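You operate a simulated robot arm through the tools that you are given. There is no shell and no other tool.

You are at the controls of a simulated robot arm. One attempt, no reset.

Task
Dose 50 ml of dye into the line and start the stopwatch.
Fine: fill the dosing cup to its band from the beaker with the white rim and put it back; open the dosing valve, press START, shut the valve once the cup is empty; leave the stopwatch running. Set down upright: what you pick out. Where these are worked on the way, their far stop is far enough and under half their travel is too little: dosing valve.

It is judged by the outcome, as a careful person would: the job done as asked, and still so three seconds after it is handed in. It fails if anything else is knocked over, pushed out of place, dropped, spilled or broken.

Robot
A 6-joint arm with a two-finger gripper, fixed in place. Base frame: the origin is at the foot of the arm, x ahead of it, y to its left, z up. Readings come in mm, degrees, newtons and seconds.
Its first joint turns from -166.0 to 166.0 degrees. Payload 3.43 kg.
The tool frame sits at the grasp point between the pads (the TCP): z along the fingers, y along the line on which they close. The tips reach 20 mm beyond it. The gripper opens to 190 mm. The gripper's body begins 248 mm behind the TCP.
Orientation is told as [roll, pitch, yaw] about the base's x, y, z axes, in that order, counted from this pose: with the fingers straight down and closing along the base's y, the tool's x points along the base's -x, its y along +y and its z along -z.

Tools
- The arm moves only by the tool step_arm. Its argument "targets" is a list of rows, each a list of 3 entries, a list of its own where there are three numbers: the shift along the tool's x, y, z in cm, then the turn, a rotation vector about the tool's x, y, z in degrees, then the gripper command, from -1 (fully open) to 1 (shut), values between in proportion. In form: [[[tx, ty, tz], [ax, ay, az], gripper], ...]. A call has 1 to 20 rows; each row is the pose to reach, as a shift and turn from the pose commanded when the call began, along the tool's axes at that moment. A row lasts 0.2 s, in which the tool goes at most 50 mm and 8.6 degrees; a call with a longer step from one row to the next is refused whole, and so is a gripper value outside its range. A pose out of reach is approached as far as the arm can. The call stops where the force on the tool passes 40 N (or 10 N more than at its start, if that is more) or the arm is blocked; 0.2 s more then pass. Each finger travels about 45 mm/s and halts on what it meets, pressing with about 31 N; the grip force reading is that of the motor and also rises with nothing between the fingers. The clock runs only during rows and for 0.2 s after the last one: add rows that repeat a pose to give the fingers time. It gives the time, the measured TCP pose, the force on the tool (base axes), the opening and the grip force at its end, in the units of the frame above (readings bear some noise), with the torque about the TCP (base axes, N m) and any sound that the robot's microphone picked up, and new pictures: "show" is both (left out), scene, wrist or none.
- Cameras (640 x 400 px; columns grow to the right, rows downward): "scene" is fixed at [403.7, 490, 1456.9]; the picture's right is [-0.82, -0.57, 0.00], its down [-0.25, 0.36, -0.90] and it looks along [0.51, -0.74, -0.44] (base axes); focal length 214 px, centre (320, 200). "wrist" rides on the gripper at [70, -8, -288] in the tool frame; the picture's right is [0.12, 0.99, 0.00], its down [-0.96, 0.12, -0.25] and it looks along [-0.25, 0.03, 0.97] (tool axes); focal length 261 px, centre (320, 200). There is no depth. A picture from a camera that has moved, and an enlarged one, comes with that camera's place and axes in the base frame and with its lens. The place of the scene camera against the robot may be out by one fixed shift of up to 12 mm in any direction.
- slide_trunk(by): slides the trunk up (or, below 0, down) by that many mm; the arm rides with it, the base frame stays. It gives what a move gives, with no picture.
- close_up(camera, box): a new picture of the part [left, top, right, bottom] of that camera's present view, enlarged. The clock stands still meanwhile.
- job_done(): hands the job in; it is judged then, once.

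Places have to be worked out from the pictures, the camera data and where the tool is seen. Open the gripper and draw the arm clear of the work before you hand the job in, unless the task says otherwise.

The tools are called after ">>>" as a command line: name --argument value ..., lists and objects as JSON in quotes. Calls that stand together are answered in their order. step_arm: Moves the arm, as the interface text tells. Its arguments: {"type":"object","properties":{"targets":{"type":"array"},"show":{"type":"string","enum":["both","scene","wrist","none"]}},"required":["targets"]} The other tools are called the same way: slide_trunk (by) slides the trunk up or down; close_up (camera, box) takes an enlarged picture of a part of a camera's view; job_done () hands the job in.

At the start:

```text
clock: 0.0
tcp_pos: [563.2, 172.5, 1357.4]
tool_rot: [-0.1, 0.0, 0.0]
contact_force: [0.0, -0.9, 0.8]
ft_torque: [-0.02, -0.01, -0.01]
finger_gap: 190.1
grip_force: 0.1
trunk travel left (down, up): [-189.0, 51.0]
```

scene: 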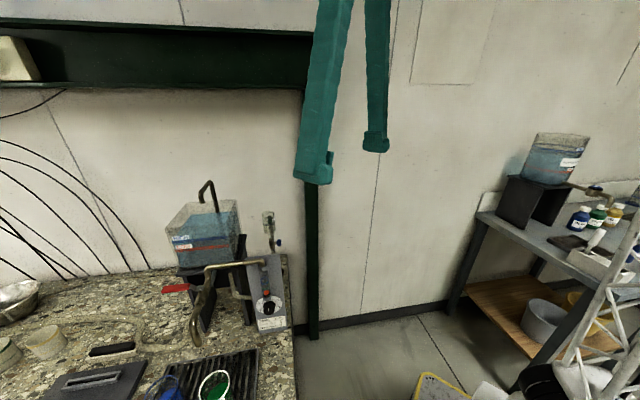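
wrist: 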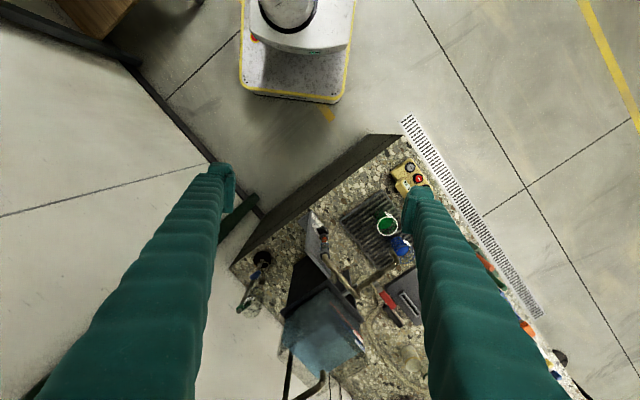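

I begin by looking closely at both views to find the dosing cup, beakers, valve and stopwatch before moving.

>>> close_up --camera "scene" --box '[140, 170, 300, 400]'

>>> close_up --camera "wrist" --box '[220, 120, 480, 400]'

>>> close_up --camera "scene" --box '[220, 190, 300, 340]'

>>> close_up --camera "wrist" --box '[330, 140, 450, 270]'

```text
1.74 times, centred on (220, 285) of scene
camera zoom: at [403.7, 490.0, 1456.9], right [-0.82, -0.57, 0.0], down [-0.25, 0.36, -0.9], along [0.51, -0.74, -0.44], focal length 373 px, centre (494, 52)
```

zoom: 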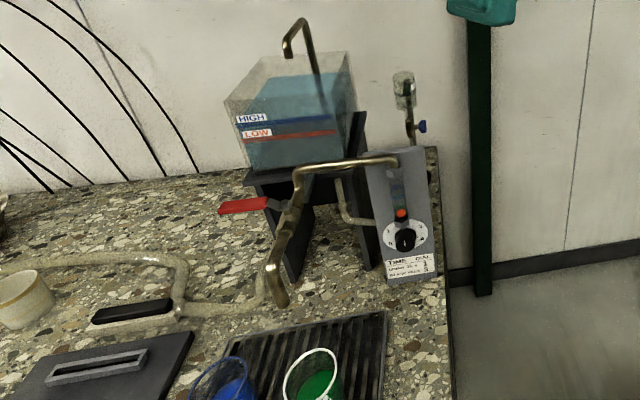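

```text
1.43 times, centred on (350, 260) of wrist
camera zoom: at [493.3, 164.5, 1644.9], right [-0.12, 0.99, 0.0], down [0.96, 0.12, 0.25], along [0.25, 0.03, -0.97], focal length 372 px, centre (277, 114)
```

zoom: 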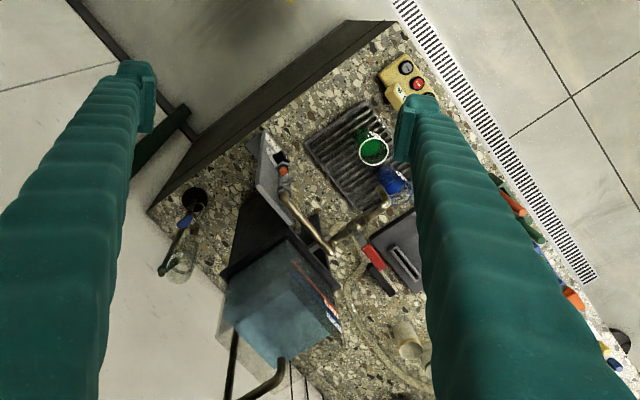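

```text
2.67 times, centred on (260, 265) of scene
camera zoom: at [403.7, 490.0, 1456.9], right [-0.82, -0.57, 0.0], down [-0.25, 0.36, -0.9], along [0.51, -0.74, -0.44], focal length 572 px, centre (480, 27)
```

zoom: 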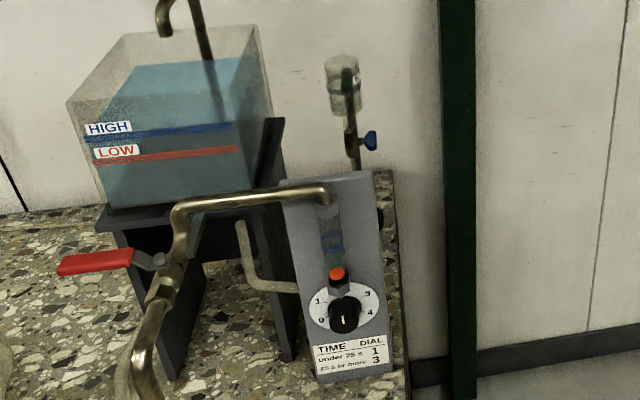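

```text
3.08 times, centred on (390, 205) of wrist
camera zoom: at [493.3, 164.5, 1644.9], right [-0.12, 0.99, 0.0], down [0.96, 0.12, 0.25], along [0.25, 0.03, -0.97], focal length 802 px, centre (105, 185)
```

zoom: 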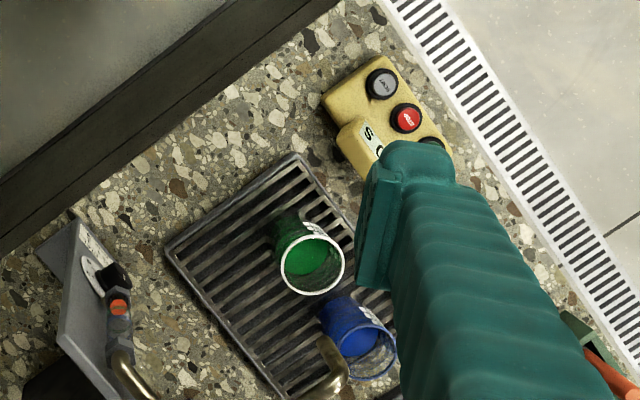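

The white-rim beaker (green) stands on a slatted tray at roughly (767, 418, rim z≈821), the dosing cup on a post with a blue valve roughly at (978, 20, 1009), and the yellow stopwatch sits beyond the tray. I move the tool above the tray at a safe height to see it better.

>>> step_arm --targets '[[[-1.0, 3.0, 1.5], [0, 0, 0], -1], [[-2.2, 6.0, 4.0], [0, 0, 0], -1], [[-3.5, 9.0, 6.5], [0, 0, 0], -1], [[-4.8, 12.0, 9.0], [0, 0, 0], -1], [[-6.0, 15.0, 11.5], [0, 0, 0], -1], [[-7.2, 18.0, 14.0], [0, 0, 0], -1], [[-8.2, 20.5, 16.5], [0, 0, 0], -1], [[-9.0, 22.5, 19.0], [0, 0, 0], -1], [[-9.0, 24.0, 20.0], [0, 0, 0], -1], [[-9.0, 24.0, 20.0], [0, 0, 0], -1]]'

```text
clock: 2.2
tcp_pos: [651.6, 413.2, 1157.3]
tool_rot: [0.0, 0.0, 0.0]
contact_force: [-0.3, 0.0, 0.5]
ft_torque: [0.0, 0.05, 0.01]
finger_gap: 189.9
grip_force: 0.0
trunk travel left (down, up): [-189.0, 51.0]
camera wrist: at [582.3, 405.8, 1445.2], right [-0.12, 0.99, 0.0], down [0.96, 0.12, 0.25], along [0.25, 0.03, -0.97], focal length 261 px, centre (320, 200)
```

scene: 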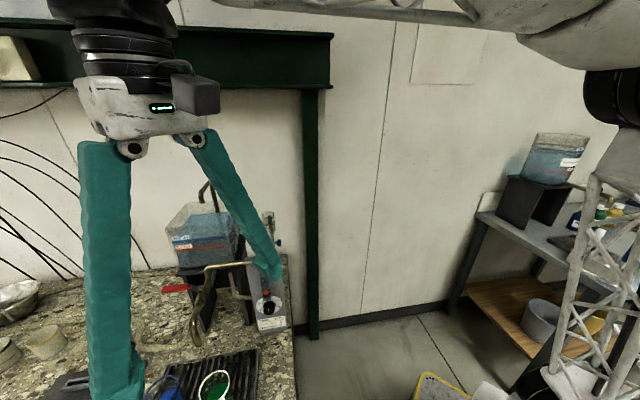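
wrist: 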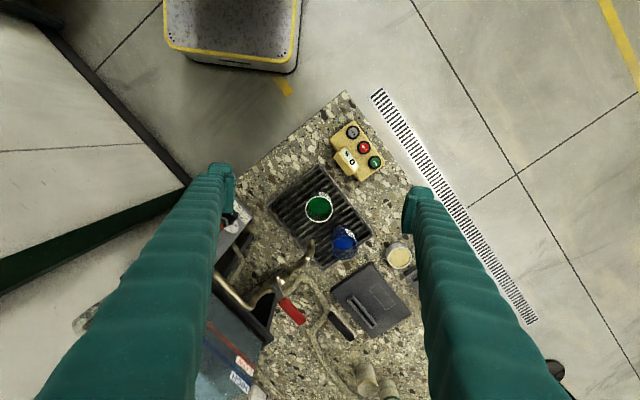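

>>> close_up --camera "wrist" --box '[260, 100, 420, 260]'

>>> close_up --camera "wrist" --box '[200, 170, 440, 400]'

>>> close_up --camera "wrist" --box '[310, 110, 400, 180]'

```text
2.50 times, centred on (340, 180) of wrist
camera zoom: at [582.3, 405.8, 1445.2], right [-0.12, 0.99, 0.0], down [0.96, 0.12, 0.25], along [0.25, 0.03, -0.97], focal length 652 px, centre (270, 250)
```

zoom: 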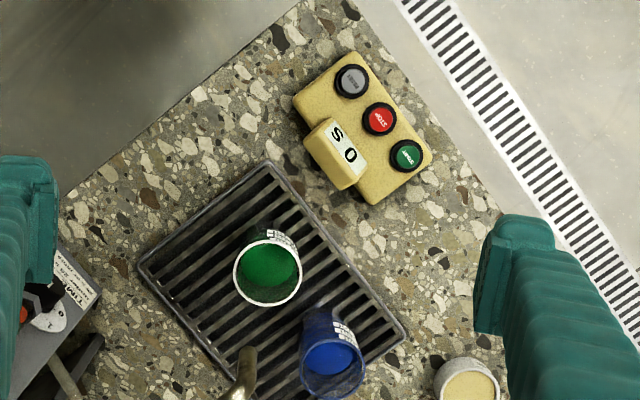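

```text
1.74 times, centred on (320, 285) of wrist
camera zoom: at [582.3, 405.8, 1445.2], right [-0.12, 0.99, 0.0], down [0.96, 0.12, 0.25], along [0.25, 0.03, -0.97], focal length 453 px, centre (320, 52)
```

zoom: 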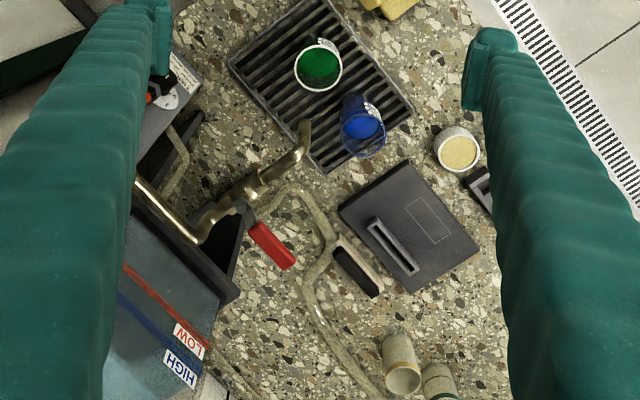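

```text
5.71 times, centred on (355, 145) of wrist
camera zoom: at [582.3, 405.8, 1445.2], right [-0.12, 0.99, 0.0], down [0.96, 0.12, 0.25], along [0.25, 0.03, -0.97], focal length 1489 px, centre (120, 514)
```

zoom: 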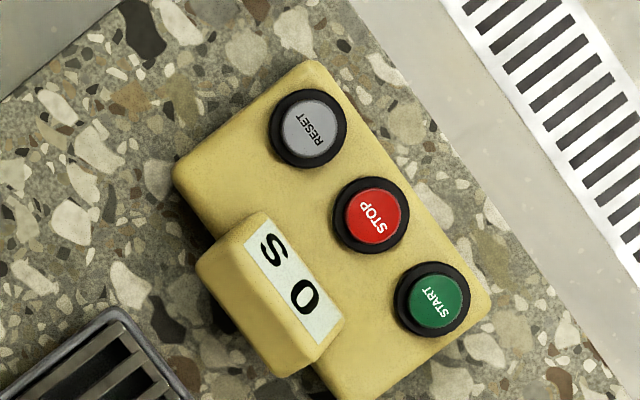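

START is the green button. Now I zoom the scene camera onto the dosing cup and its blue valve to learn their shape.

>>> close_up --camera "scene" --box '[252, 200, 296, 260]'

>>> close_up --camera "wrist" --box '[60, 190, 320, 400]'

>>> close_up --camera "scene" --box '[150, 330, 290, 400]'

```text
6.67 times, centred on (274, 230) of scene
camera zoom: at [403.7, 490.0, 1456.9], right [-0.82, -0.57, 0.0], down [-0.25, 0.36, -0.9], along [0.51, -0.74, -0.44], focal length 1430 px, centre (627, 0)
```

zoom: 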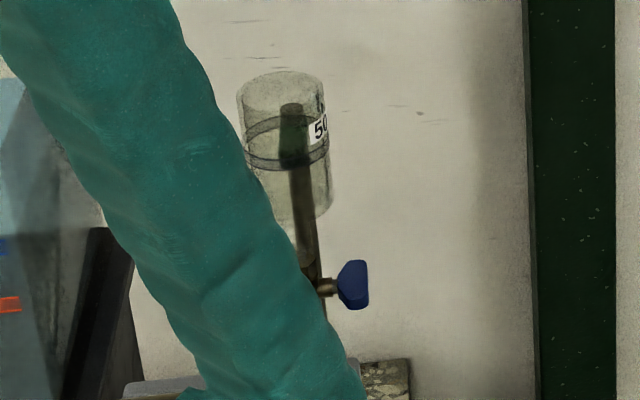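

```text
1.90 times, centred on (190, 295) of wrist
camera zoom: at [582.3, 405.8, 1445.2], right [-0.12, 0.99, 0.0], down [0.96, 0.12, 0.25], along [0.25, 0.03, -0.97], focal length 496 px, centre (568, 19)
```

zoom: 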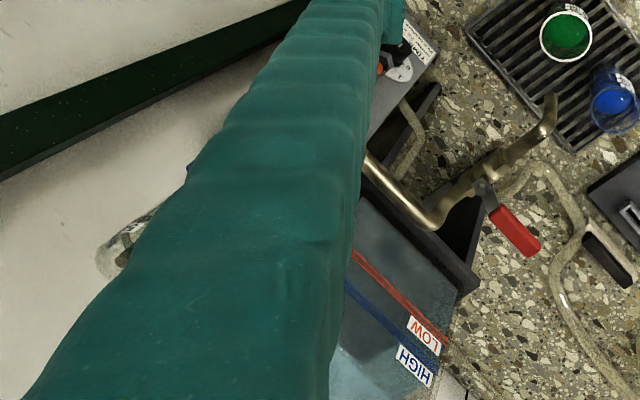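

```text
4.57 times, centred on (220, 365) of scene
camera zoom: at [403.7, 490.0, 1456.9], right [-0.82, -0.57, 0.0], down [-0.25, 0.36, -0.9], along [0.51, -0.74, -0.44], focal length 980 px, centre (777, -554)
```

zoom: 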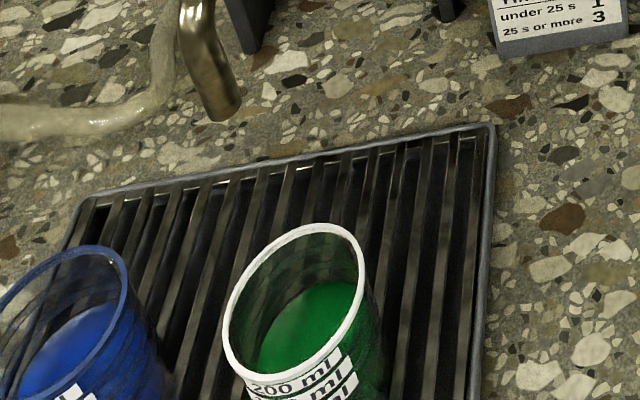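

The cup is a clear cylinder with a mid-height band labelled 50, with a blue handle below it. I swing across to x≈720, y≈-40 and pitch the tool forward for a clear wrist view of the cup and valve.

>>> step_arm --targets '[[[-0.5, -4.5, -1.0], [0, -3, 0], -1], [[-1.0, -9.0, -2.0], [0, -6, 0], -1], [[-1.5, -13.5, -3.0], [0, -9, 0], -1], [[-2.0, -18.0, -4.0], [0, -12, 0], -1], [[-2.5, -22.5, -5.0], [0, -15, 0], -1], [[-3.0, -27.0, -5.0], [0, -18, 0], -1], [[-3.5, -31.5, -5.0], [0, -21, 0], -1], [[-4.0, -36.0, -5.0], [0, -24, 0], -1], [[-5.0, -40.5, -4.0], [0, -27, 0], -1], [[-6.0, -45.0, -3.0], [0, -30, 0], -1], [[-6.0, -45.0, -3.0], [0, -30, 0], -1]]'

```text
clock: 4.6
tcp_pos: [713.7, -37.9, 1187.6]
tool_rot: [0.0, -29.9, 0.1]
contact_force: [-0.6, -0.3, 0.4]
ft_torque: [-0.03, -0.01, 0.02]
finger_gap: 189.7
grip_force: 0.0
trunk travel left (down, up): [-189.0, 51.0]
camera wrist: at [509.6, -46.4, 1401.4], right [-0.1, 0.99, -0.06], down [0.71, 0.12, 0.7], along [0.7, 0.03, -0.72], focal length 261 px, centre (320, 200)
```

scene: 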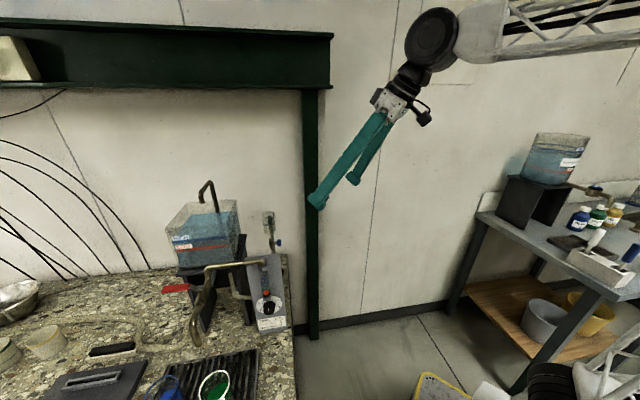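
wrist: 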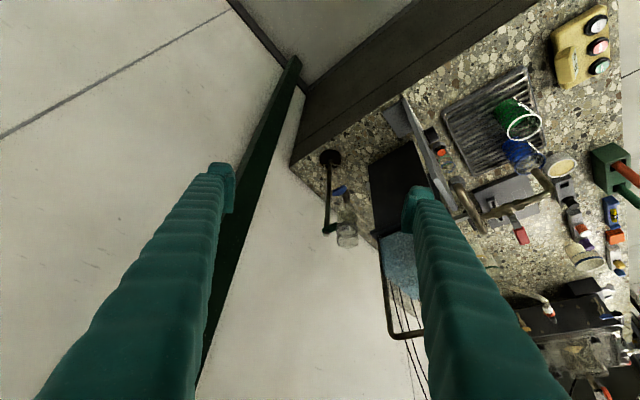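

>>> close_up --camera "wrist" --box '[290, 130, 400, 260]'

>>> close_up --camera "scene" --box '[250, 203, 294, 267]'

>>> close_up --camera "wrist" --box '[310, 160, 370, 250]'

```text
3.08 times, centred on (345, 195) of wrist
camera zoom: at [509.6, -46.4, 1401.4], right [-0.1, 0.99, -0.06], down [0.71, 0.12, 0.7], along [0.7, 0.03, -0.72], focal length 802 px, centre (243, 215)
```

zoom: 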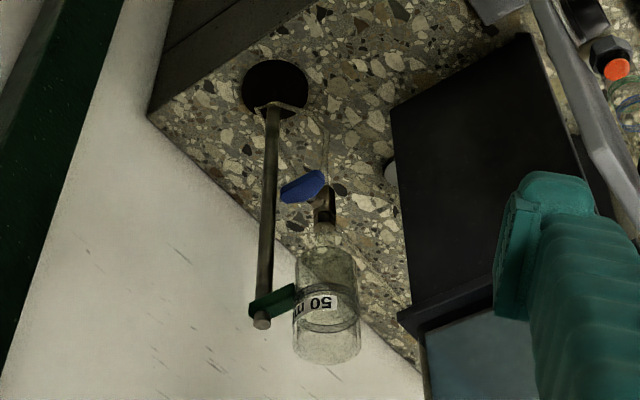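

```text
6.25 times, centred on (272, 235) of scene
camera zoom: at [403.7, 490.0, 1456.9], right [-0.82, -0.57, 0.0], down [-0.25, 0.36, -0.9], along [0.51, -0.74, -0.44], focal length 1340 px, centre (620, -19)
```

zoom: 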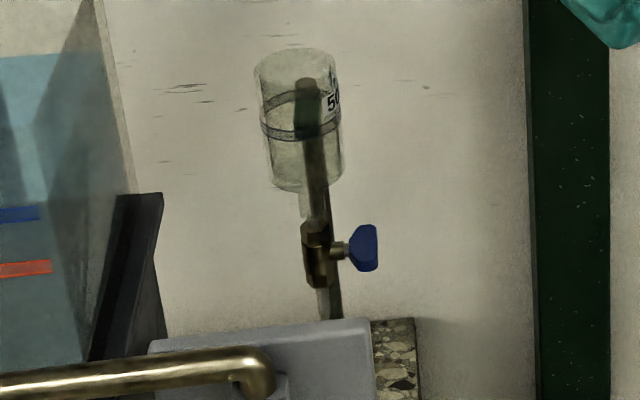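

```text
4.44 times, centred on (340, 205) of wrist
camera zoom: at [509.6, -46.4, 1401.4], right [-0.1, 0.99, -0.06], down [0.71, 0.12, 0.7], along [0.7, 0.03, -0.72], focal length 1158 px, centre (231, 178)
```

zoom: 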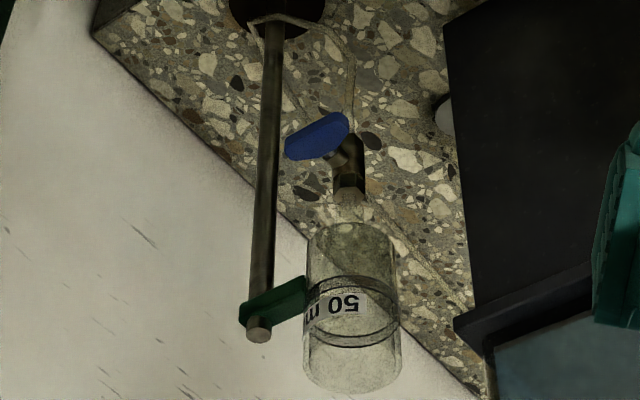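

The cup hangs from a clamp on a free-standing rod (axis ≈ (963, 41), rim z≈1050) and the blue wing handle lies horizontally ≈(940, 19, 918) on a stem pointing back-right; the valve looks closed. I level the tool (about 20° below horizontal) and drop slightly to see the cup side-on.

>>> step_arm --targets '[[[1.2, 0.7, 1.0], [0, -6.6, 0], -1], [[2.4, 1.4, 2.1], [0, -13.2, 0], -1], [[3.6, 2.1, 3.2], [0, -19.8, 0], -1], [[4.8, 2.8, 4.2], [0, -26.4, 0], -1], [[6.0, 3.5, 5.3], [0, -33.0, 0], -1], [[7.1, 4.0, 6.3], [0, -40.0, 0], -1], [[7.1, 4.0, 6.3], [0, -40.0, 0], -1]]'

```text
clock: 6.2
tcp_pos: [683.2, 2.6, 1097.1]
tool_rot: [0.0, -70.1, 0.0]
contact_force: [-0.4, -0.4, 0.7]
ft_torque: [-0.01, -0.01, 0.03]
finger_gap: 190.2
grip_force: 0.0
trunk travel left (down, up): [-189.0, 51.0]
camera wrist: at [389.3, -5.9, 1129.5], right [-0.04, 0.99, -0.11], down [0.1, 0.12, 0.99], along [0.99, 0.03, -0.1], focal length 261 px, centre (320, 200)
```

scene: 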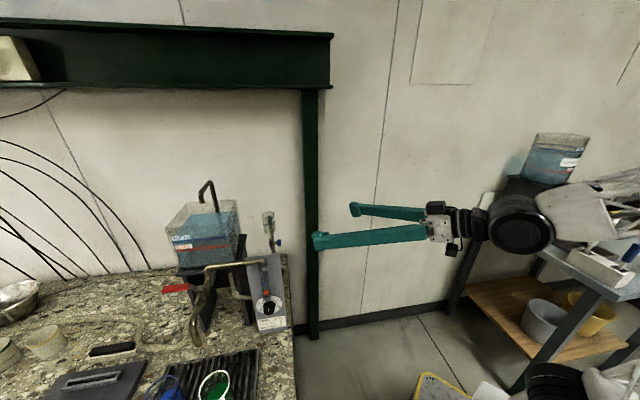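
wrist: 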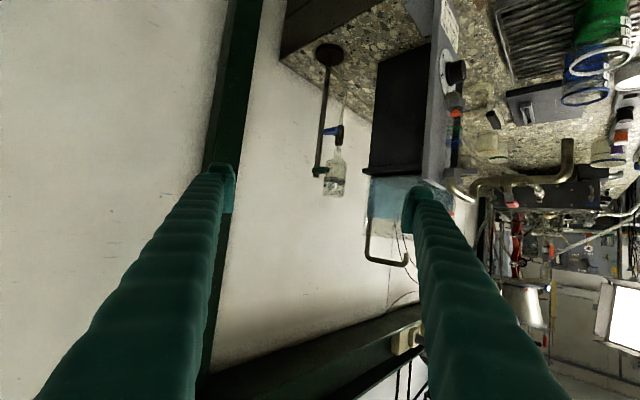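

>>> close_up --camera "wrist" --box '[300, 110, 370, 210]'

>>> close_up --camera "wrist" --box '[420, 0, 640, 170]'

>>> close_up --camera "wrist" --box '[270, 20, 430, 120]'

```text
4.00 times, centred on (335, 160) of wrist
camera zoom: at [389.3, -5.9, 1129.5], right [-0.04, 0.99, -0.11], down [0.1, 0.12, 0.99], along [0.99, 0.03, -0.1], focal length 1043 px, centre (260, 360)
```

zoom: 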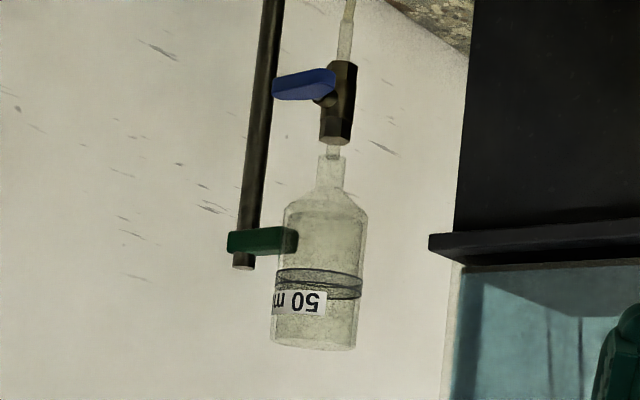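

```text
2.35 times, centred on (530, 85) of wrist
camera zoom: at [389.3, -5.9, 1129.5], right [-0.04, 0.99, -0.11], down [0.1, 0.12, 0.99], along [0.99, 0.03, -0.1], focal length 613 px, centre (-174, 471)
```

zoom: 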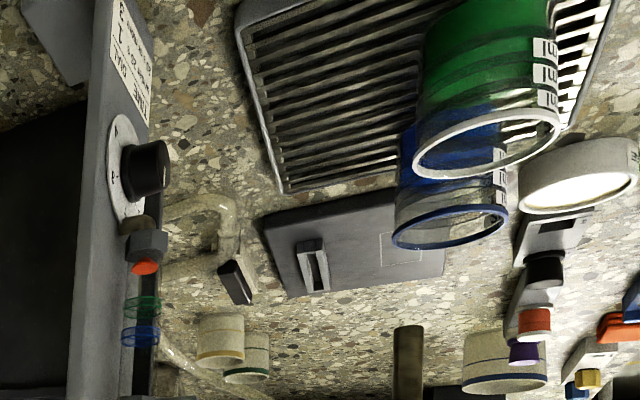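

```text
4.00 times, centred on (350, 70) of wrist
camera zoom: at [389.3, -5.9, 1129.5], right [-0.04, 0.99, -0.11], down [0.1, 0.12, 0.99], along [0.99, 0.03, -0.1], focal length 1043 px, centre (200, 720)
```

zoom: 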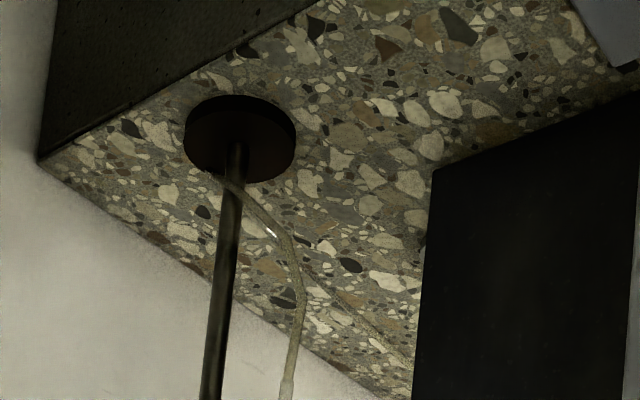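

Side view places the cup rim at ≈(950, 38, 1062), 46 mm wide, band ≈33 mm below the rim; handle centre ≈(932, 18, 927). Now I go to a pre-grasp pose in front of the white-rim beaker, tool about 20° below horizontal, heading 38°, fingers at 110 mm.

>>> step_arm --targets '[[[2.0, 3.3, 0.36], [-3.57, 0, -1.3], -0.158], [[3.9, 6.6, 0.72], [-7.14, 0, -2.6], -0.158], [[5.9, 10.0, 1.1], [-10.7, 0, -3.9], -0.158], [[7.9, 13.3, 1.4], [-14.3, 0, -5.2], -0.158], [[9.8, 16.6, 1.8], [-17.85, 0, -6.5], -0.158], [[11.8, 19.9, 2.2], [-21.4, 0, -7.8], -0.158], [[13.7, 23.2, 2.5], [-25.0, 0, -9.1], -0.158], [[15.7, 26.6, 2.9], [-28.6, 0, -10.4], -0.158], [[17.7, 29.9, 3.2], [-32.1, 0, -11.7], -0.158], [[19.6, 33.2, 3.6], [-35.7, 0, -13.0], -0.158], [[19.6, 33.2, 3.6], [-35.7, 0, -13.0], -0.158]]'

```text
clock: 8.6
tcp_pos: [724.7, 352.6, 965.4]
tool_rot: [0.1, -69.8, 38.0]
contact_force: [-0.4, 0.7, -0.4]
ft_torque: [-0.03, -0.01, -0.01]
finger_gap: 109.9
grip_force: 0.1
out of reach, approached as far as the arm can: row 1, 2, 3, 4, 5, 6, 7, 8, 9, 10, 11
trunk travel left (down, up): [-189.0, 51.0]
camera wrist: at [499.9, 165.3, 999.7], right [-0.65, 0.76, -0.11], down [0.01, 0.15, 0.99], along [0.76, 0.64, -0.11], focal length 261 px, centre (320, 200)
```

scene: 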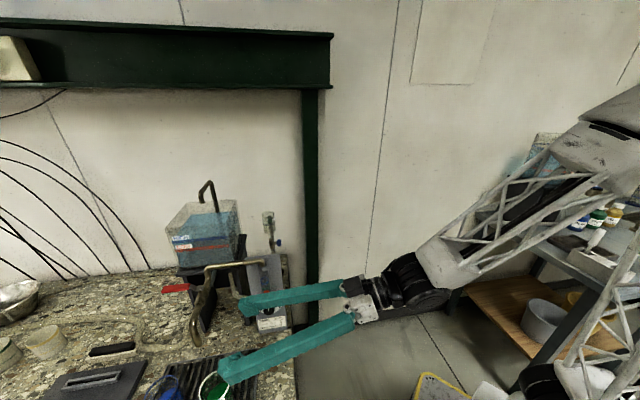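
wrist: 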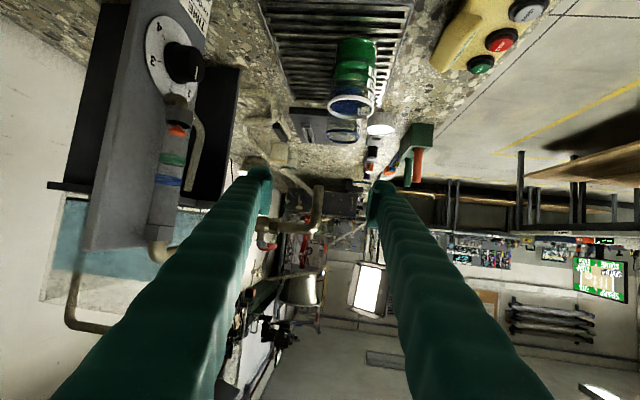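

The arm cannot fold that close, but it stopped safely at (725, 353, 965), heading 38°. I look at the beaker from here before using the trunk to come down.

>>> close_up --camera "wrist" --box '[290, 10, 430, 150]'

>>> close_up --camera "wrist" --box '[230, 130, 400, 260]'

```text
2.86 times, centred on (360, 80) of wrist
camera zoom: at [499.9, 165.3, 999.7], right [-0.65, 0.76, -0.11], down [0.01, 0.15, 0.99], along [0.76, 0.64, -0.11], focal length 745 px, centre (206, 543)
```

zoom: 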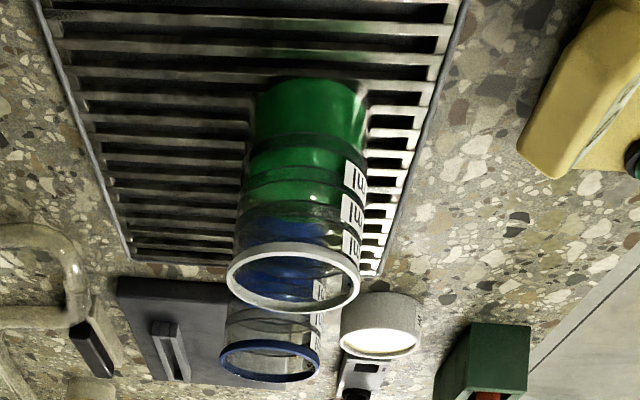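

```text
3.08 times, centred on (315, 195) of wrist
camera zoom: at [499.9, 165.3, 999.7], right [-0.65, 0.76, -0.11], down [0.01, 0.15, 0.99], along [0.76, 0.64, -0.11], focal length 802 px, centre (335, 215)
```

zoom: 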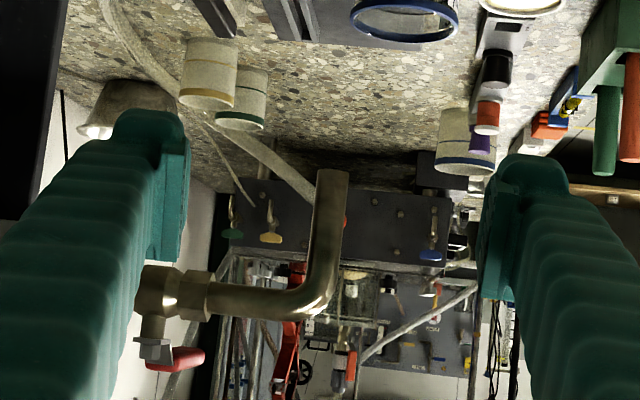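

The beaker base is at z≈730 and rim ≈817, with the brass spout ending ≈(811, 417, 945) above and beyond it. There's nothing under the fingers at this standoff (≈27 mm clear of the beaker), so I lower the trunk 185 mm to bring the fingers to grasp height.

>>> slide_trunk --by -90

```text
clock: 9.8
tcp_pos: [725.2, 353.1, 876.3]
tool_rot: [0.2, -69.7, 38.1]
contact_force: [0.1, -0.4, 0.8]
ft_torque: [-0.03, -0.02, 0.06]
finger_gap: 109.9
grip_force: 0.2
trunk travel left (down, up): [-99.0, 141.0]
```

The trunk lowered cleanly to TCP z 876. I test a small 10 mm left shift to see that relative commands start from the actual pose.

>>> step_arm --targets '[[[0, 1.0, 0], [0, 0, 0], -0.158], [[0, 1.0, 0], [0, 0, 0], -0.158]]' --show "wrist"

```text
clock: 10.4
tcp_pos: [720.6, 360.5, 877.2]
tool_rot: [0.1, -69.5, 38.1]
contact_force: [-0.7, -0.1, 0.2]
ft_torque: [0.03, -0.01, 0.02]
finger_gap: 110.1
grip_force: 0.1
trunk travel left (down, up): [-99.0, 141.0]
camera wrist: at [494.4, 173.1, 912.1], right [-0.65, 0.75, -0.11], down [0.01, 0.16, 0.99], along [0.76, 0.64, -0.11], focal length 261 px, centre (320, 200)
```

wrist: 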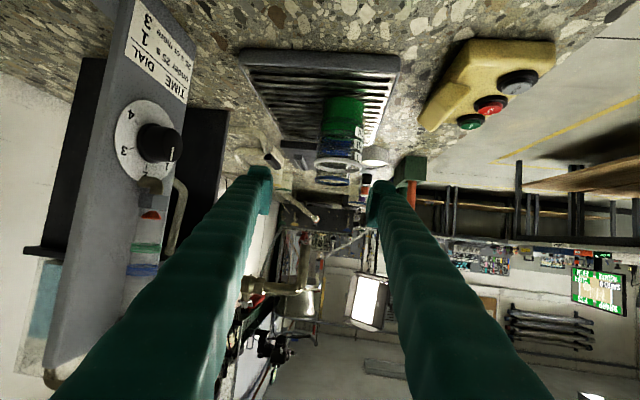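

Commands are relative to the actual pose. I shift the remaining ≈23 mm left to centre the beaker between the fingers.

>>> step_arm --targets '[[[0, 1.2, 0], [0, 0, 0], -0.158], [[0, 2.4, 0], [0, 0, 0], -0.158], [[0, 2.4, 0], [0, 0, 0], -0.158]]' --show "none"

>>> slide_trunk --by -92

>>> close_up --camera "wrist" --box '[220, 60, 440, 260]'

```text
clock: 11.2
tcp_pos: [709.0, 383.2, 881.0]
tool_rot: [0.1, -69.6, 38.0]
contact_force: [1.0, -0.3, -0.1]
ft_torque: [0.0, 0.0, 0.0]
finger_gap: 110.0
grip_force: 0.0
out of reach, approached as far as the arm can: row 1, 2, 3
trunk travel left (down, up): [-99.0, 141.0]
```

```text
clock: 12.5
tcp_pos: [709.0, 382.6, 788.8]
tool_rot: [0.1, -69.5, 38.0]
contact_force: [-1.3, 0.5, 0.7]
ft_torque: [0.0, 0.01, 0.03]
finger_gap: 110.0
grip_force: 0.1
trunk travel left (down, up): [-7.0, 233.0]
```

```text
2.00 times, centred on (330, 160) of wrist
camera zoom: at [483.9, 194.3, 823.2], right [-0.65, 0.76, -0.11], down [0.01, 0.16, 0.99], along [0.76, 0.64, -0.11], focal length 521 px, centre (300, 280)
```

zoom: 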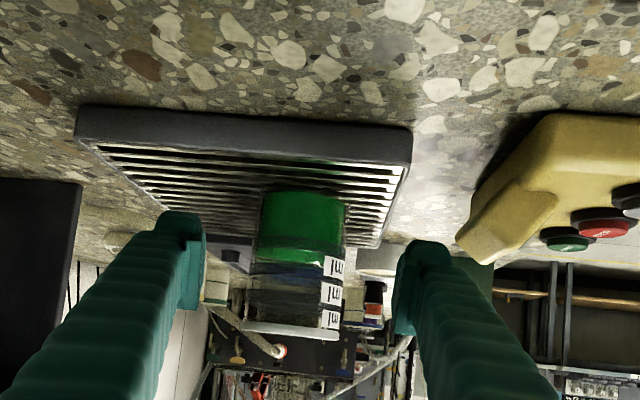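

The beaker is centred ≈74 mm ahead; its liquid stands ≈45 mm below the rim (≈115 ml). I advance forward with the fingers astride it, slightly lower, gripper still open.

>>> step_arm --targets '[[[-0.37, -0.03, 1.45], [0, 0, 0], -0.158], [[-0.74, -0.06, 2.9], [0, 0, 0], -0.158], [[-1.11, -0.1, 4.34], [0, 0, 0], -0.158], [[-1.48, -0.13, 5.8], [0, 0, 0], -0.158], [[-1.85, -0.16, 7.2], [0, 0, 0], -0.158], [[-1.85, -0.16, 7.2], [0, 0, 0], -0.158]]'

>>> close_up --camera "scene" --box '[150, 330, 290, 400]'

>>> close_up --camera "wrist" --box '[220, 100, 420, 280]'

```text
clock: 13.9
tcp_pos: [768.6, 428.5, 779.8]
tool_rot: [0.1, -69.6, 37.9]
contact_force: [0.2, -0.4, 0.8]
ft_torque: [-0.04, 0.01, 0.01]
finger_gap: 110.1
grip_force: 0.1
trunk travel left (down, up): [-7.0, 233.0]
camera wrist: at [542.6, 239.3, 814.8], right [-0.65, 0.76, -0.11], down [0.01, 0.16, 0.99], along [0.76, 0.64, -0.11], focal length 261 px, centre (320, 200)
```

scene: 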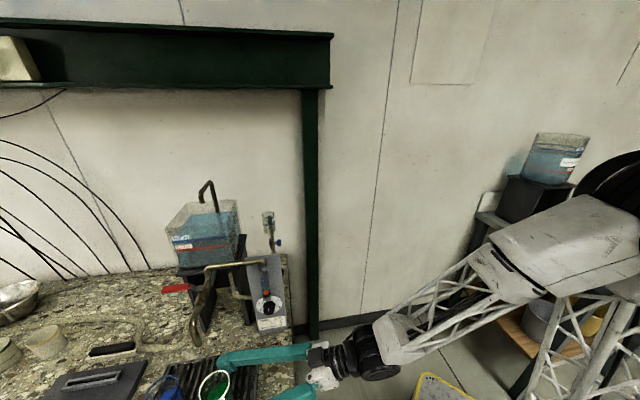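
wrist: 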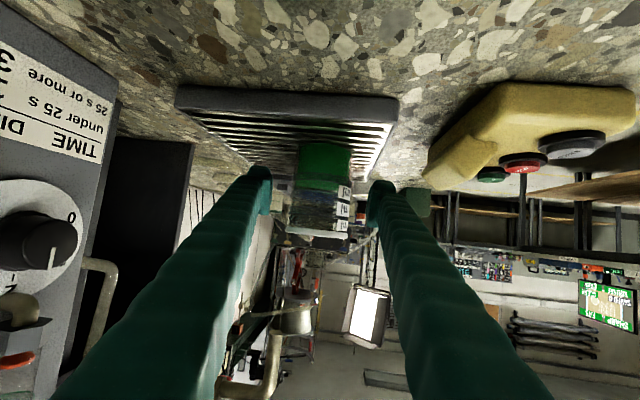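

```text
4.57 times, centred on (220, 365) of scene
camera zoom: at [403.7, 490.0, 1456.9], right [-0.82, -0.57, 0.0], down [-0.25, 0.36, -0.9], along [0.51, -0.74, -0.44], focal length 980 px, centre (777, -554)
```

zoom: 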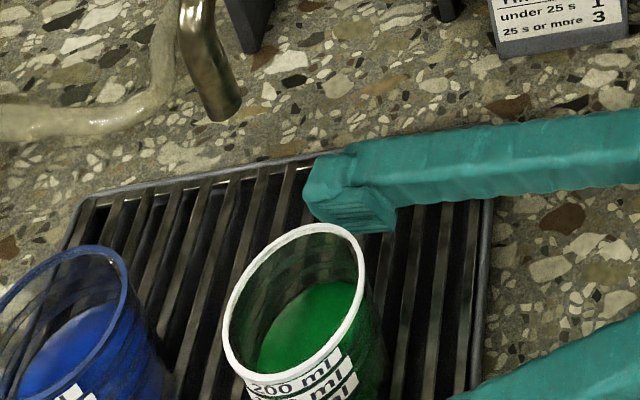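

```text
2.22 times, centred on (320, 190) of wrist
camera zoom: at [542.6, 239.3, 814.8], right [-0.65, 0.76, -0.11], down [0.01, 0.16, 0.99], along [0.76, 0.64, -0.11], focal length 579 px, centre (320, 222)
```

zoom: 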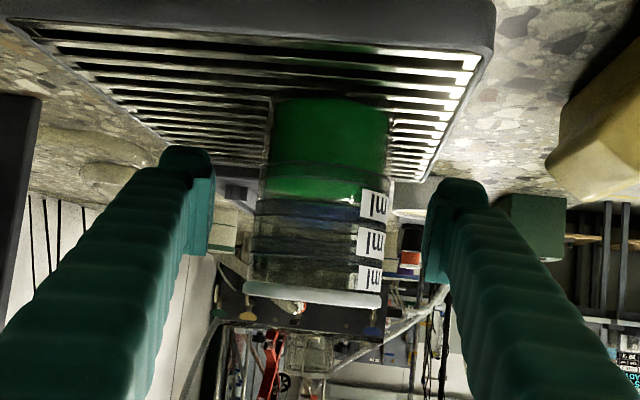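

The TCP (768.6, 428.5, 780) is on the beaker's axis and the fingers straddle it evenly. I close on the beaker.

>>> step_arm --targets '[[[0, 0, 0], [0, 0, 0], 0.1], [[0, 0, 0], [0, 0, 0], 0.25], [[0, 0, 0], [0, 0, 0], 0.4], [[0, 0, 0], [0, 0, 0], 0.5], [[0, 0, 0], [0, 0, 0], 0.5], [[0, 0, 0], [0, 0, 0], 0.5]]'

>>> close_up --camera "wrist" --box '[220, 100, 420, 280]'

>>> close_up --camera "scene" --box '[150, 330, 290, 400]'

```text
clock: 15.3
tcp_pos: [768.1, 428.0, 780.3]
tool_rot: [0.1, -69.6, 38.1]
contact_force: [-0.5, -0.4, 0.3]
ft_torque: [0.08, 0.07, -0.04]
finger_gap: 64.0
grip_force: 31.2
trunk travel left (down, up): [-7.0, 233.0]
camera wrist: at [542.4, 239.3, 814.8], right [-0.65, 0.76, -0.11], down [0.01, 0.16, 0.99], along [0.76, 0.64, -0.11], focal length 261 px, centre (320, 200)
```

scene: 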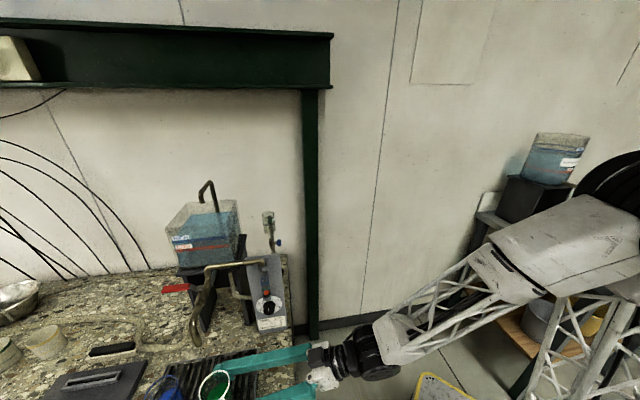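
wrist: 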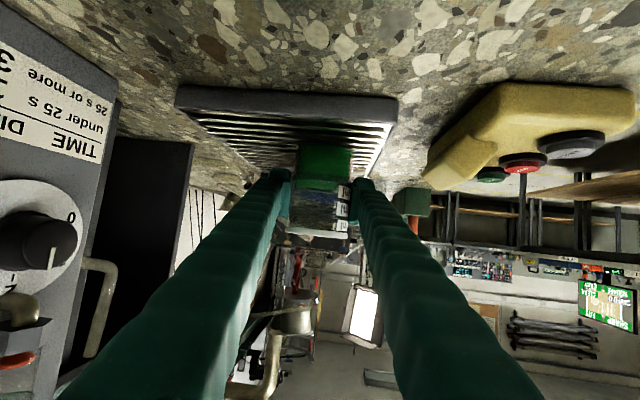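

```text
2.22 times, centred on (320, 190) of wrist
camera zoom: at [542.4, 239.3, 814.8], right [-0.65, 0.76, -0.11], down [0.01, 0.16, 0.99], along [0.76, 0.64, -0.11], focal length 579 px, centre (320, 222)
```

zoom: 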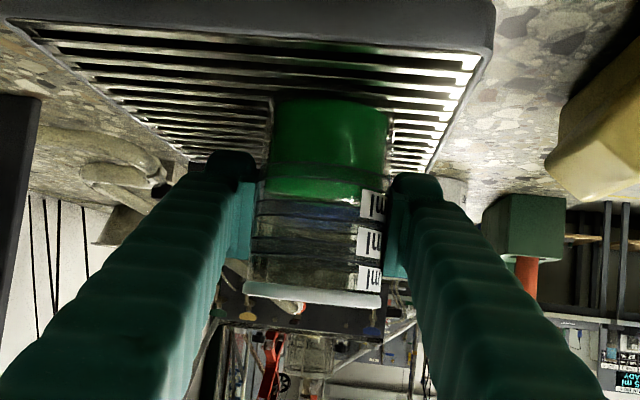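

```text
4.57 times, centred on (220, 365) of scene
camera zoom: at [403.7, 490.0, 1456.9], right [-0.82, -0.57, 0.0], down [-0.25, 0.36, -0.9], along [0.51, -0.74, -0.44], focal length 980 px, centre (777, -554)
```

zoom: 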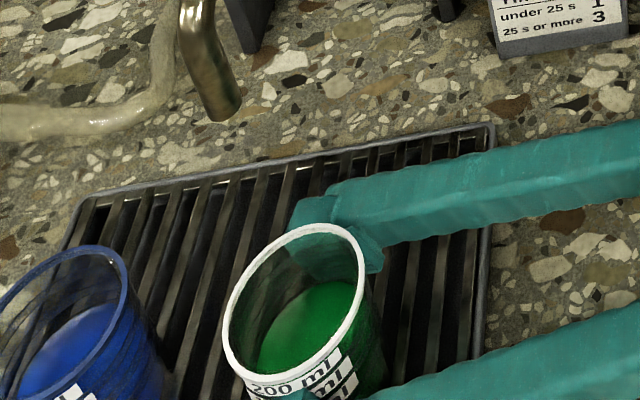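

The beaker is held (gap 64 mm, 31 N). I lift it straight up 45 mm, keeping well below the spout.

>>> step_arm --targets '[[[-0.7, 0, -0.26], [0, 0, 0], 0.5], [[-1.4, 0, -0.52], [0, 0, 0], 0.5], [[-2.35, 0, -0.87], [0, 0, 0], 0.5], [[-3.3, 0, -1.22], [0, 0, 0], 0.5], [[-4.22, 0, -1.57], [0, 0, 0], 0.5], [[-4.22, 0, -1.57], [0, 0, 0], 0.5]]'

```text
clock: 16.7
tcp_pos: [768.4, 427.0, 825.0]
tool_rot: [0.1, -69.5, 38.0]
contact_force: [0.2, 0.4, -0.9]
ft_torque: [0.01, -0.01, 0.03]
finger_gap: 64.2
grip_force: 30.8
trunk travel left (down, up): [-7.0, 233.0]
camera wrist: at [543.2, 238.7, 860.2], right [-0.65, 0.76, -0.11], down [0.01, 0.16, 0.99], along [0.76, 0.64, -0.11], focal length 261 px, centre (320, 200)
```

scene: 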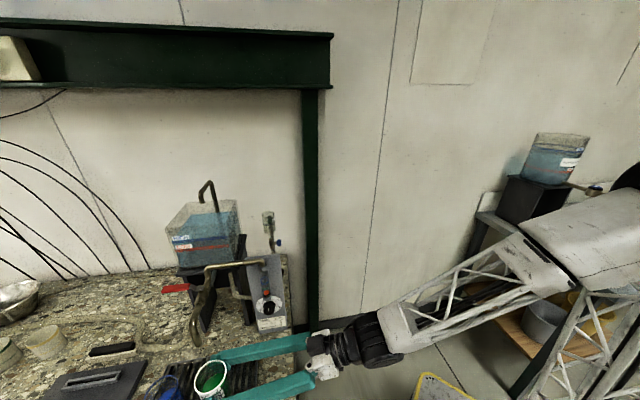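
wrist: 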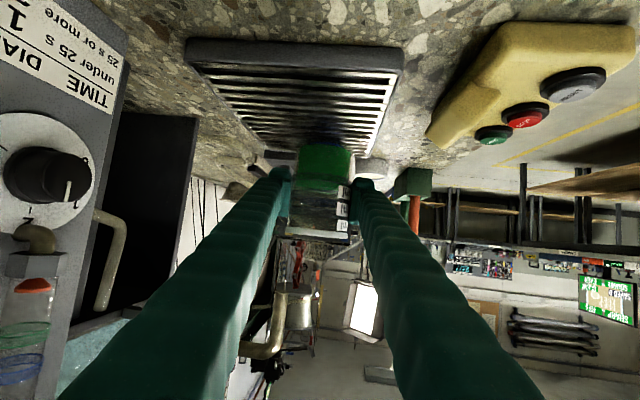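

Lifted cleanly. I draw the beaker back ≈75 mm from under the spout at this height, then rise.

>>> step_arm --targets '[[[0.65, 0, -1.75], [0, 0, 0], 0.5], [[1.3, 0, -3.5], [0, 0, 0], 0.5], [[1.95, 0, -5.25], [0, 0, 0], 0.5], [[2.6, 0, -7.0], [0, 0, 0], 0.5], [[0.75, 0, -7.7], [0, 0, 0], 0.5], [[-1.1, 0, -8.4], [0, 0, 0], 0.5], [[-3.0, 0, -9.1], [0, 0, 0], 0.5], [[-3.0, 0, -9.1], [0, 0, 0], 0.5]]'

```text
clock: 18.5
tcp_pos: [708.0, 381.2, 886.1]
tool_rot: [0.1, -69.5, 38.1]
contact_force: [-1.1, -0.1, -1.8]
ft_torque: [-0.02, 0.0, 0.02]
finger_gap: 63.7
grip_force: 30.7
trunk travel left (down, up): [-7.0, 233.0]
camera wrist: at [482.9, 192.6, 920.5], right [-0.65, 0.76, -0.11], down [0.01, 0.16, 0.99], along [0.76, 0.64, -0.11], focal length 261 px, centre (320, 200)
```

scene: 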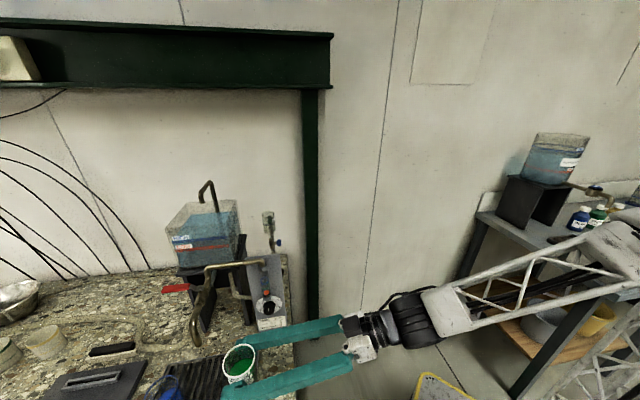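
wrist: 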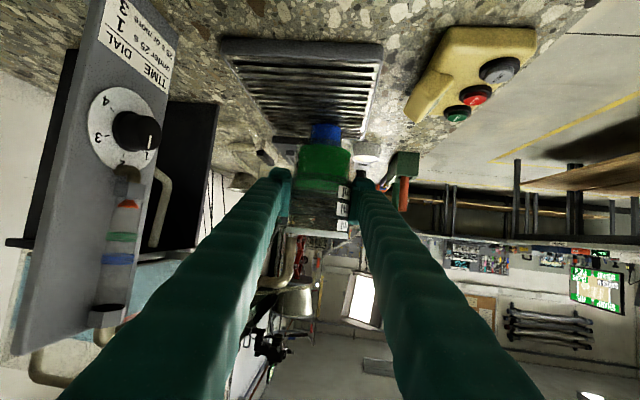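

The beaker is clear of the spout. I raise the trunk fully to bring it to about z 1119.

>>> slide_trunk --by 233

```text
clock: 21.0
tcp_pos: [708.3, 380.9, 1118.1]
tool_rot: [0.1, -69.5, 38.1]
contact_force: [-0.2, -0.4, -1.2]
ft_torque: [0.03, -0.01, 0.04]
finger_gap: 64.2
grip_force: 30.7
trunk travel left (down, up): [-240.0, 0.0]
```

At z≈1118 the path is free, so I swing the upright beaker across to face the cup (heading ≈2°) at (760, 33, 1130).

>>> step_arm --targets '[[[0.5, -3.06, -1.66], [3.37, 0, 1.26], 0.5], [[1.0, -6.12, -3.32], [6.74, 0, 2.52], 0.5], [[1.5, -9.19, -4.99], [10.1, 0, 3.78], 0.5], [[2.0, -12.25, -6.65], [13.5, 0, 5.04], 0.5], [[2.5, -15.3, -8.31], [16.85, 0, 6.3], 0.5], [[3.0, -18.4, -9.97], [20.2, 0, 7.56], 0.5], [[3.5, -21.4, -11.6], [23.6, 0, 8.82], 0.5], [[4.0, -24.5, -13.3], [27.0, 0, 10.1], 0.5], [[4.5, -27.6, -15.0], [30.3, 0, 11.3], 0.5], [[5.04, -30.6, -16.6], [33.7, 0, 12.6], 0.5], [[5.04, -30.6, -16.6], [33.7, 0, 12.6], 0.5]]'

>>> close_up --camera "wrist" --box '[220, 80, 420, 280]'

>>> close_up --camera "scene" --box '[250, 190, 340, 267]'

```text
clock: 23.4
tcp_pos: [760.3, 32.4, 1129.9]
tool_rot: [0.0, -69.4, 2.0]
contact_force: [0.0, 0.5, -1.9]
ft_torque: [0.02, -0.03, -0.01]
finger_gap: 64.1
grip_force: 31.3
trunk travel left (down, up): [-240.0, 0.0]
camera wrist: at [467.2, 13.6, 1164.4], right [-0.08, 0.99, -0.11], down [0.1, 0.12, 0.99], along [0.99, 0.07, -0.11], focal length 261 px, centre (320, 200)
```

scene: 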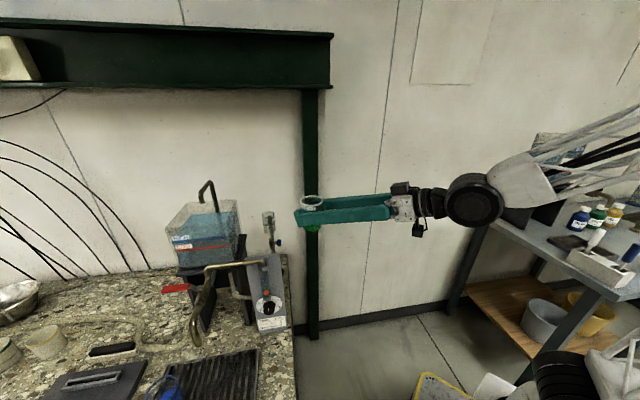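
wrist: 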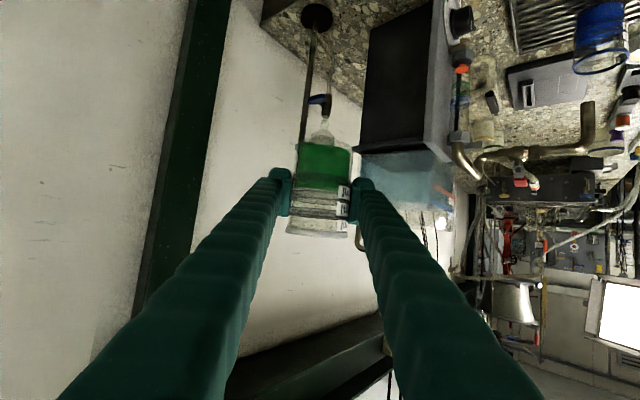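

```text
2.00 times, centred on (320, 180) of wrist
camera zoom: at [467.2, 13.6, 1164.4], right [-0.08, 0.99, -0.11], down [0.1, 0.12, 0.99], along [0.99, 0.07, -0.11], focal length 521 px, centre (320, 240)
```

zoom: 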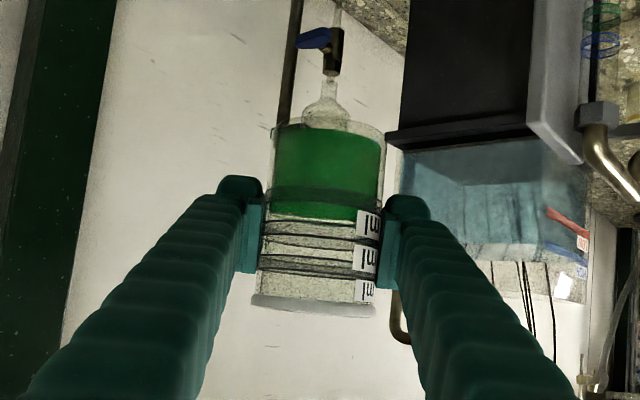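

```text
5.19 times, centred on (295, 228) of scene
camera zoom: at [403.7, 490.0, 1456.9], right [-0.82, -0.57, 0.0], down [-0.25, 0.36, -0.9], along [0.51, -0.74, -0.44], focal length 1114 px, centre (450, 52)
```

zoom: 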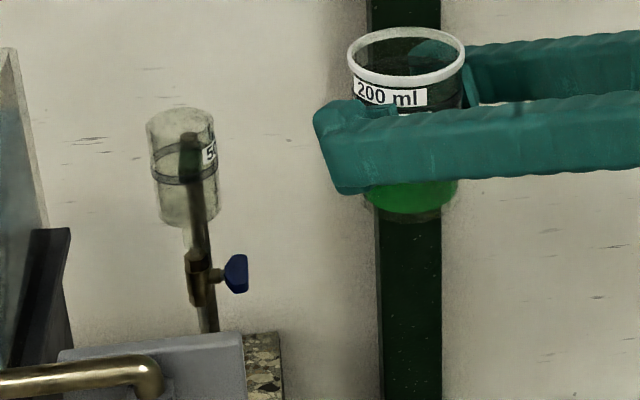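

The beaker is upright and steady at (760, 32, 1130); liquid ≈42 mm below its rim, so it should start spilling near 54° of tilt. I tilt it forward 40° while moving to ≈110 mm short of the cup.

>>> step_arm --targets '[[[-0.46, 0, 1.23], [0, 6.67, 0], 0.5], [[-0.93, 0, 2.46], [0, 13.33, 0], 0.5], [[-1.39, 0, 3.7], [0, 20, 0], 0.5], [[-1.85, 0, 4.93], [0, 26.67, 0], 0.5], [[-2.32, 0, 6.16], [0, 33.33, 0], 0.5], [[-2.78, 0, 7.39], [0, 40, 0], 0.5], [[-2.78, 0, 7.39], [0, 40, 0], 0.5]]'

>>> close_up --camera "scene" --box '[250, 190, 340, 267]'

```text
clock: 25.0
tcp_pos: [842.8, 35.2, 1127.0]
tool_rot: [0.0, -29.4, 2.1]
contact_force: [0.5, 0.4, -2.3]
ft_torque: [-0.01, -0.03, 0.01]
finger_gap: 64.0
grip_force: 31.0
out of reach, approached as far as the arm can: row 2
trunk travel left (down, up): [-240.0, 0.0]
camera wrist: at [640.8, 19.3, 1343.7], right [-0.14, 0.99, -0.06], down [0.71, 0.14, 0.69], along [0.69, 0.06, -0.72], focal length 261 px, centre (320, 200)
```

scene: 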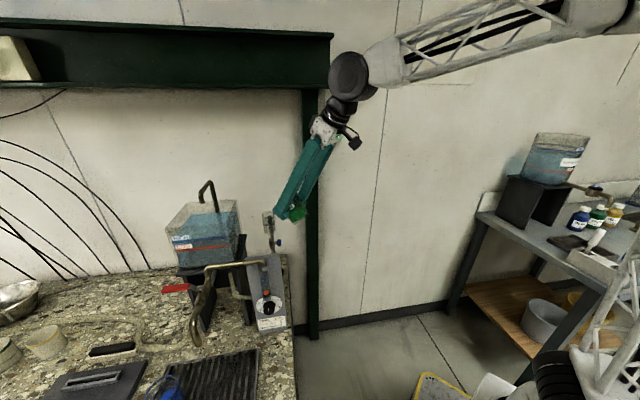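
wrist: 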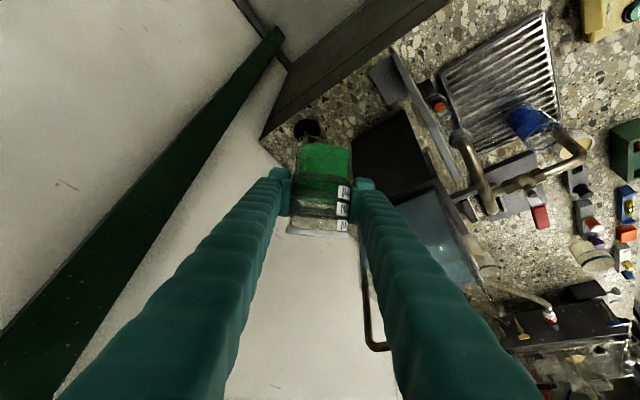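

```text
5.19 times, centred on (295, 228) of scene
camera zoom: at [403.7, 490.0, 1456.9], right [-0.82, -0.57, 0.0], down [-0.25, 0.36, -0.9], along [0.51, -0.74, -0.44], focal length 1114 px, centre (450, 52)
```

zoom: 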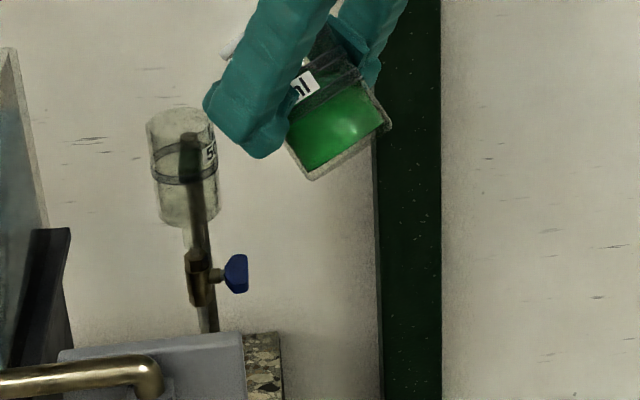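

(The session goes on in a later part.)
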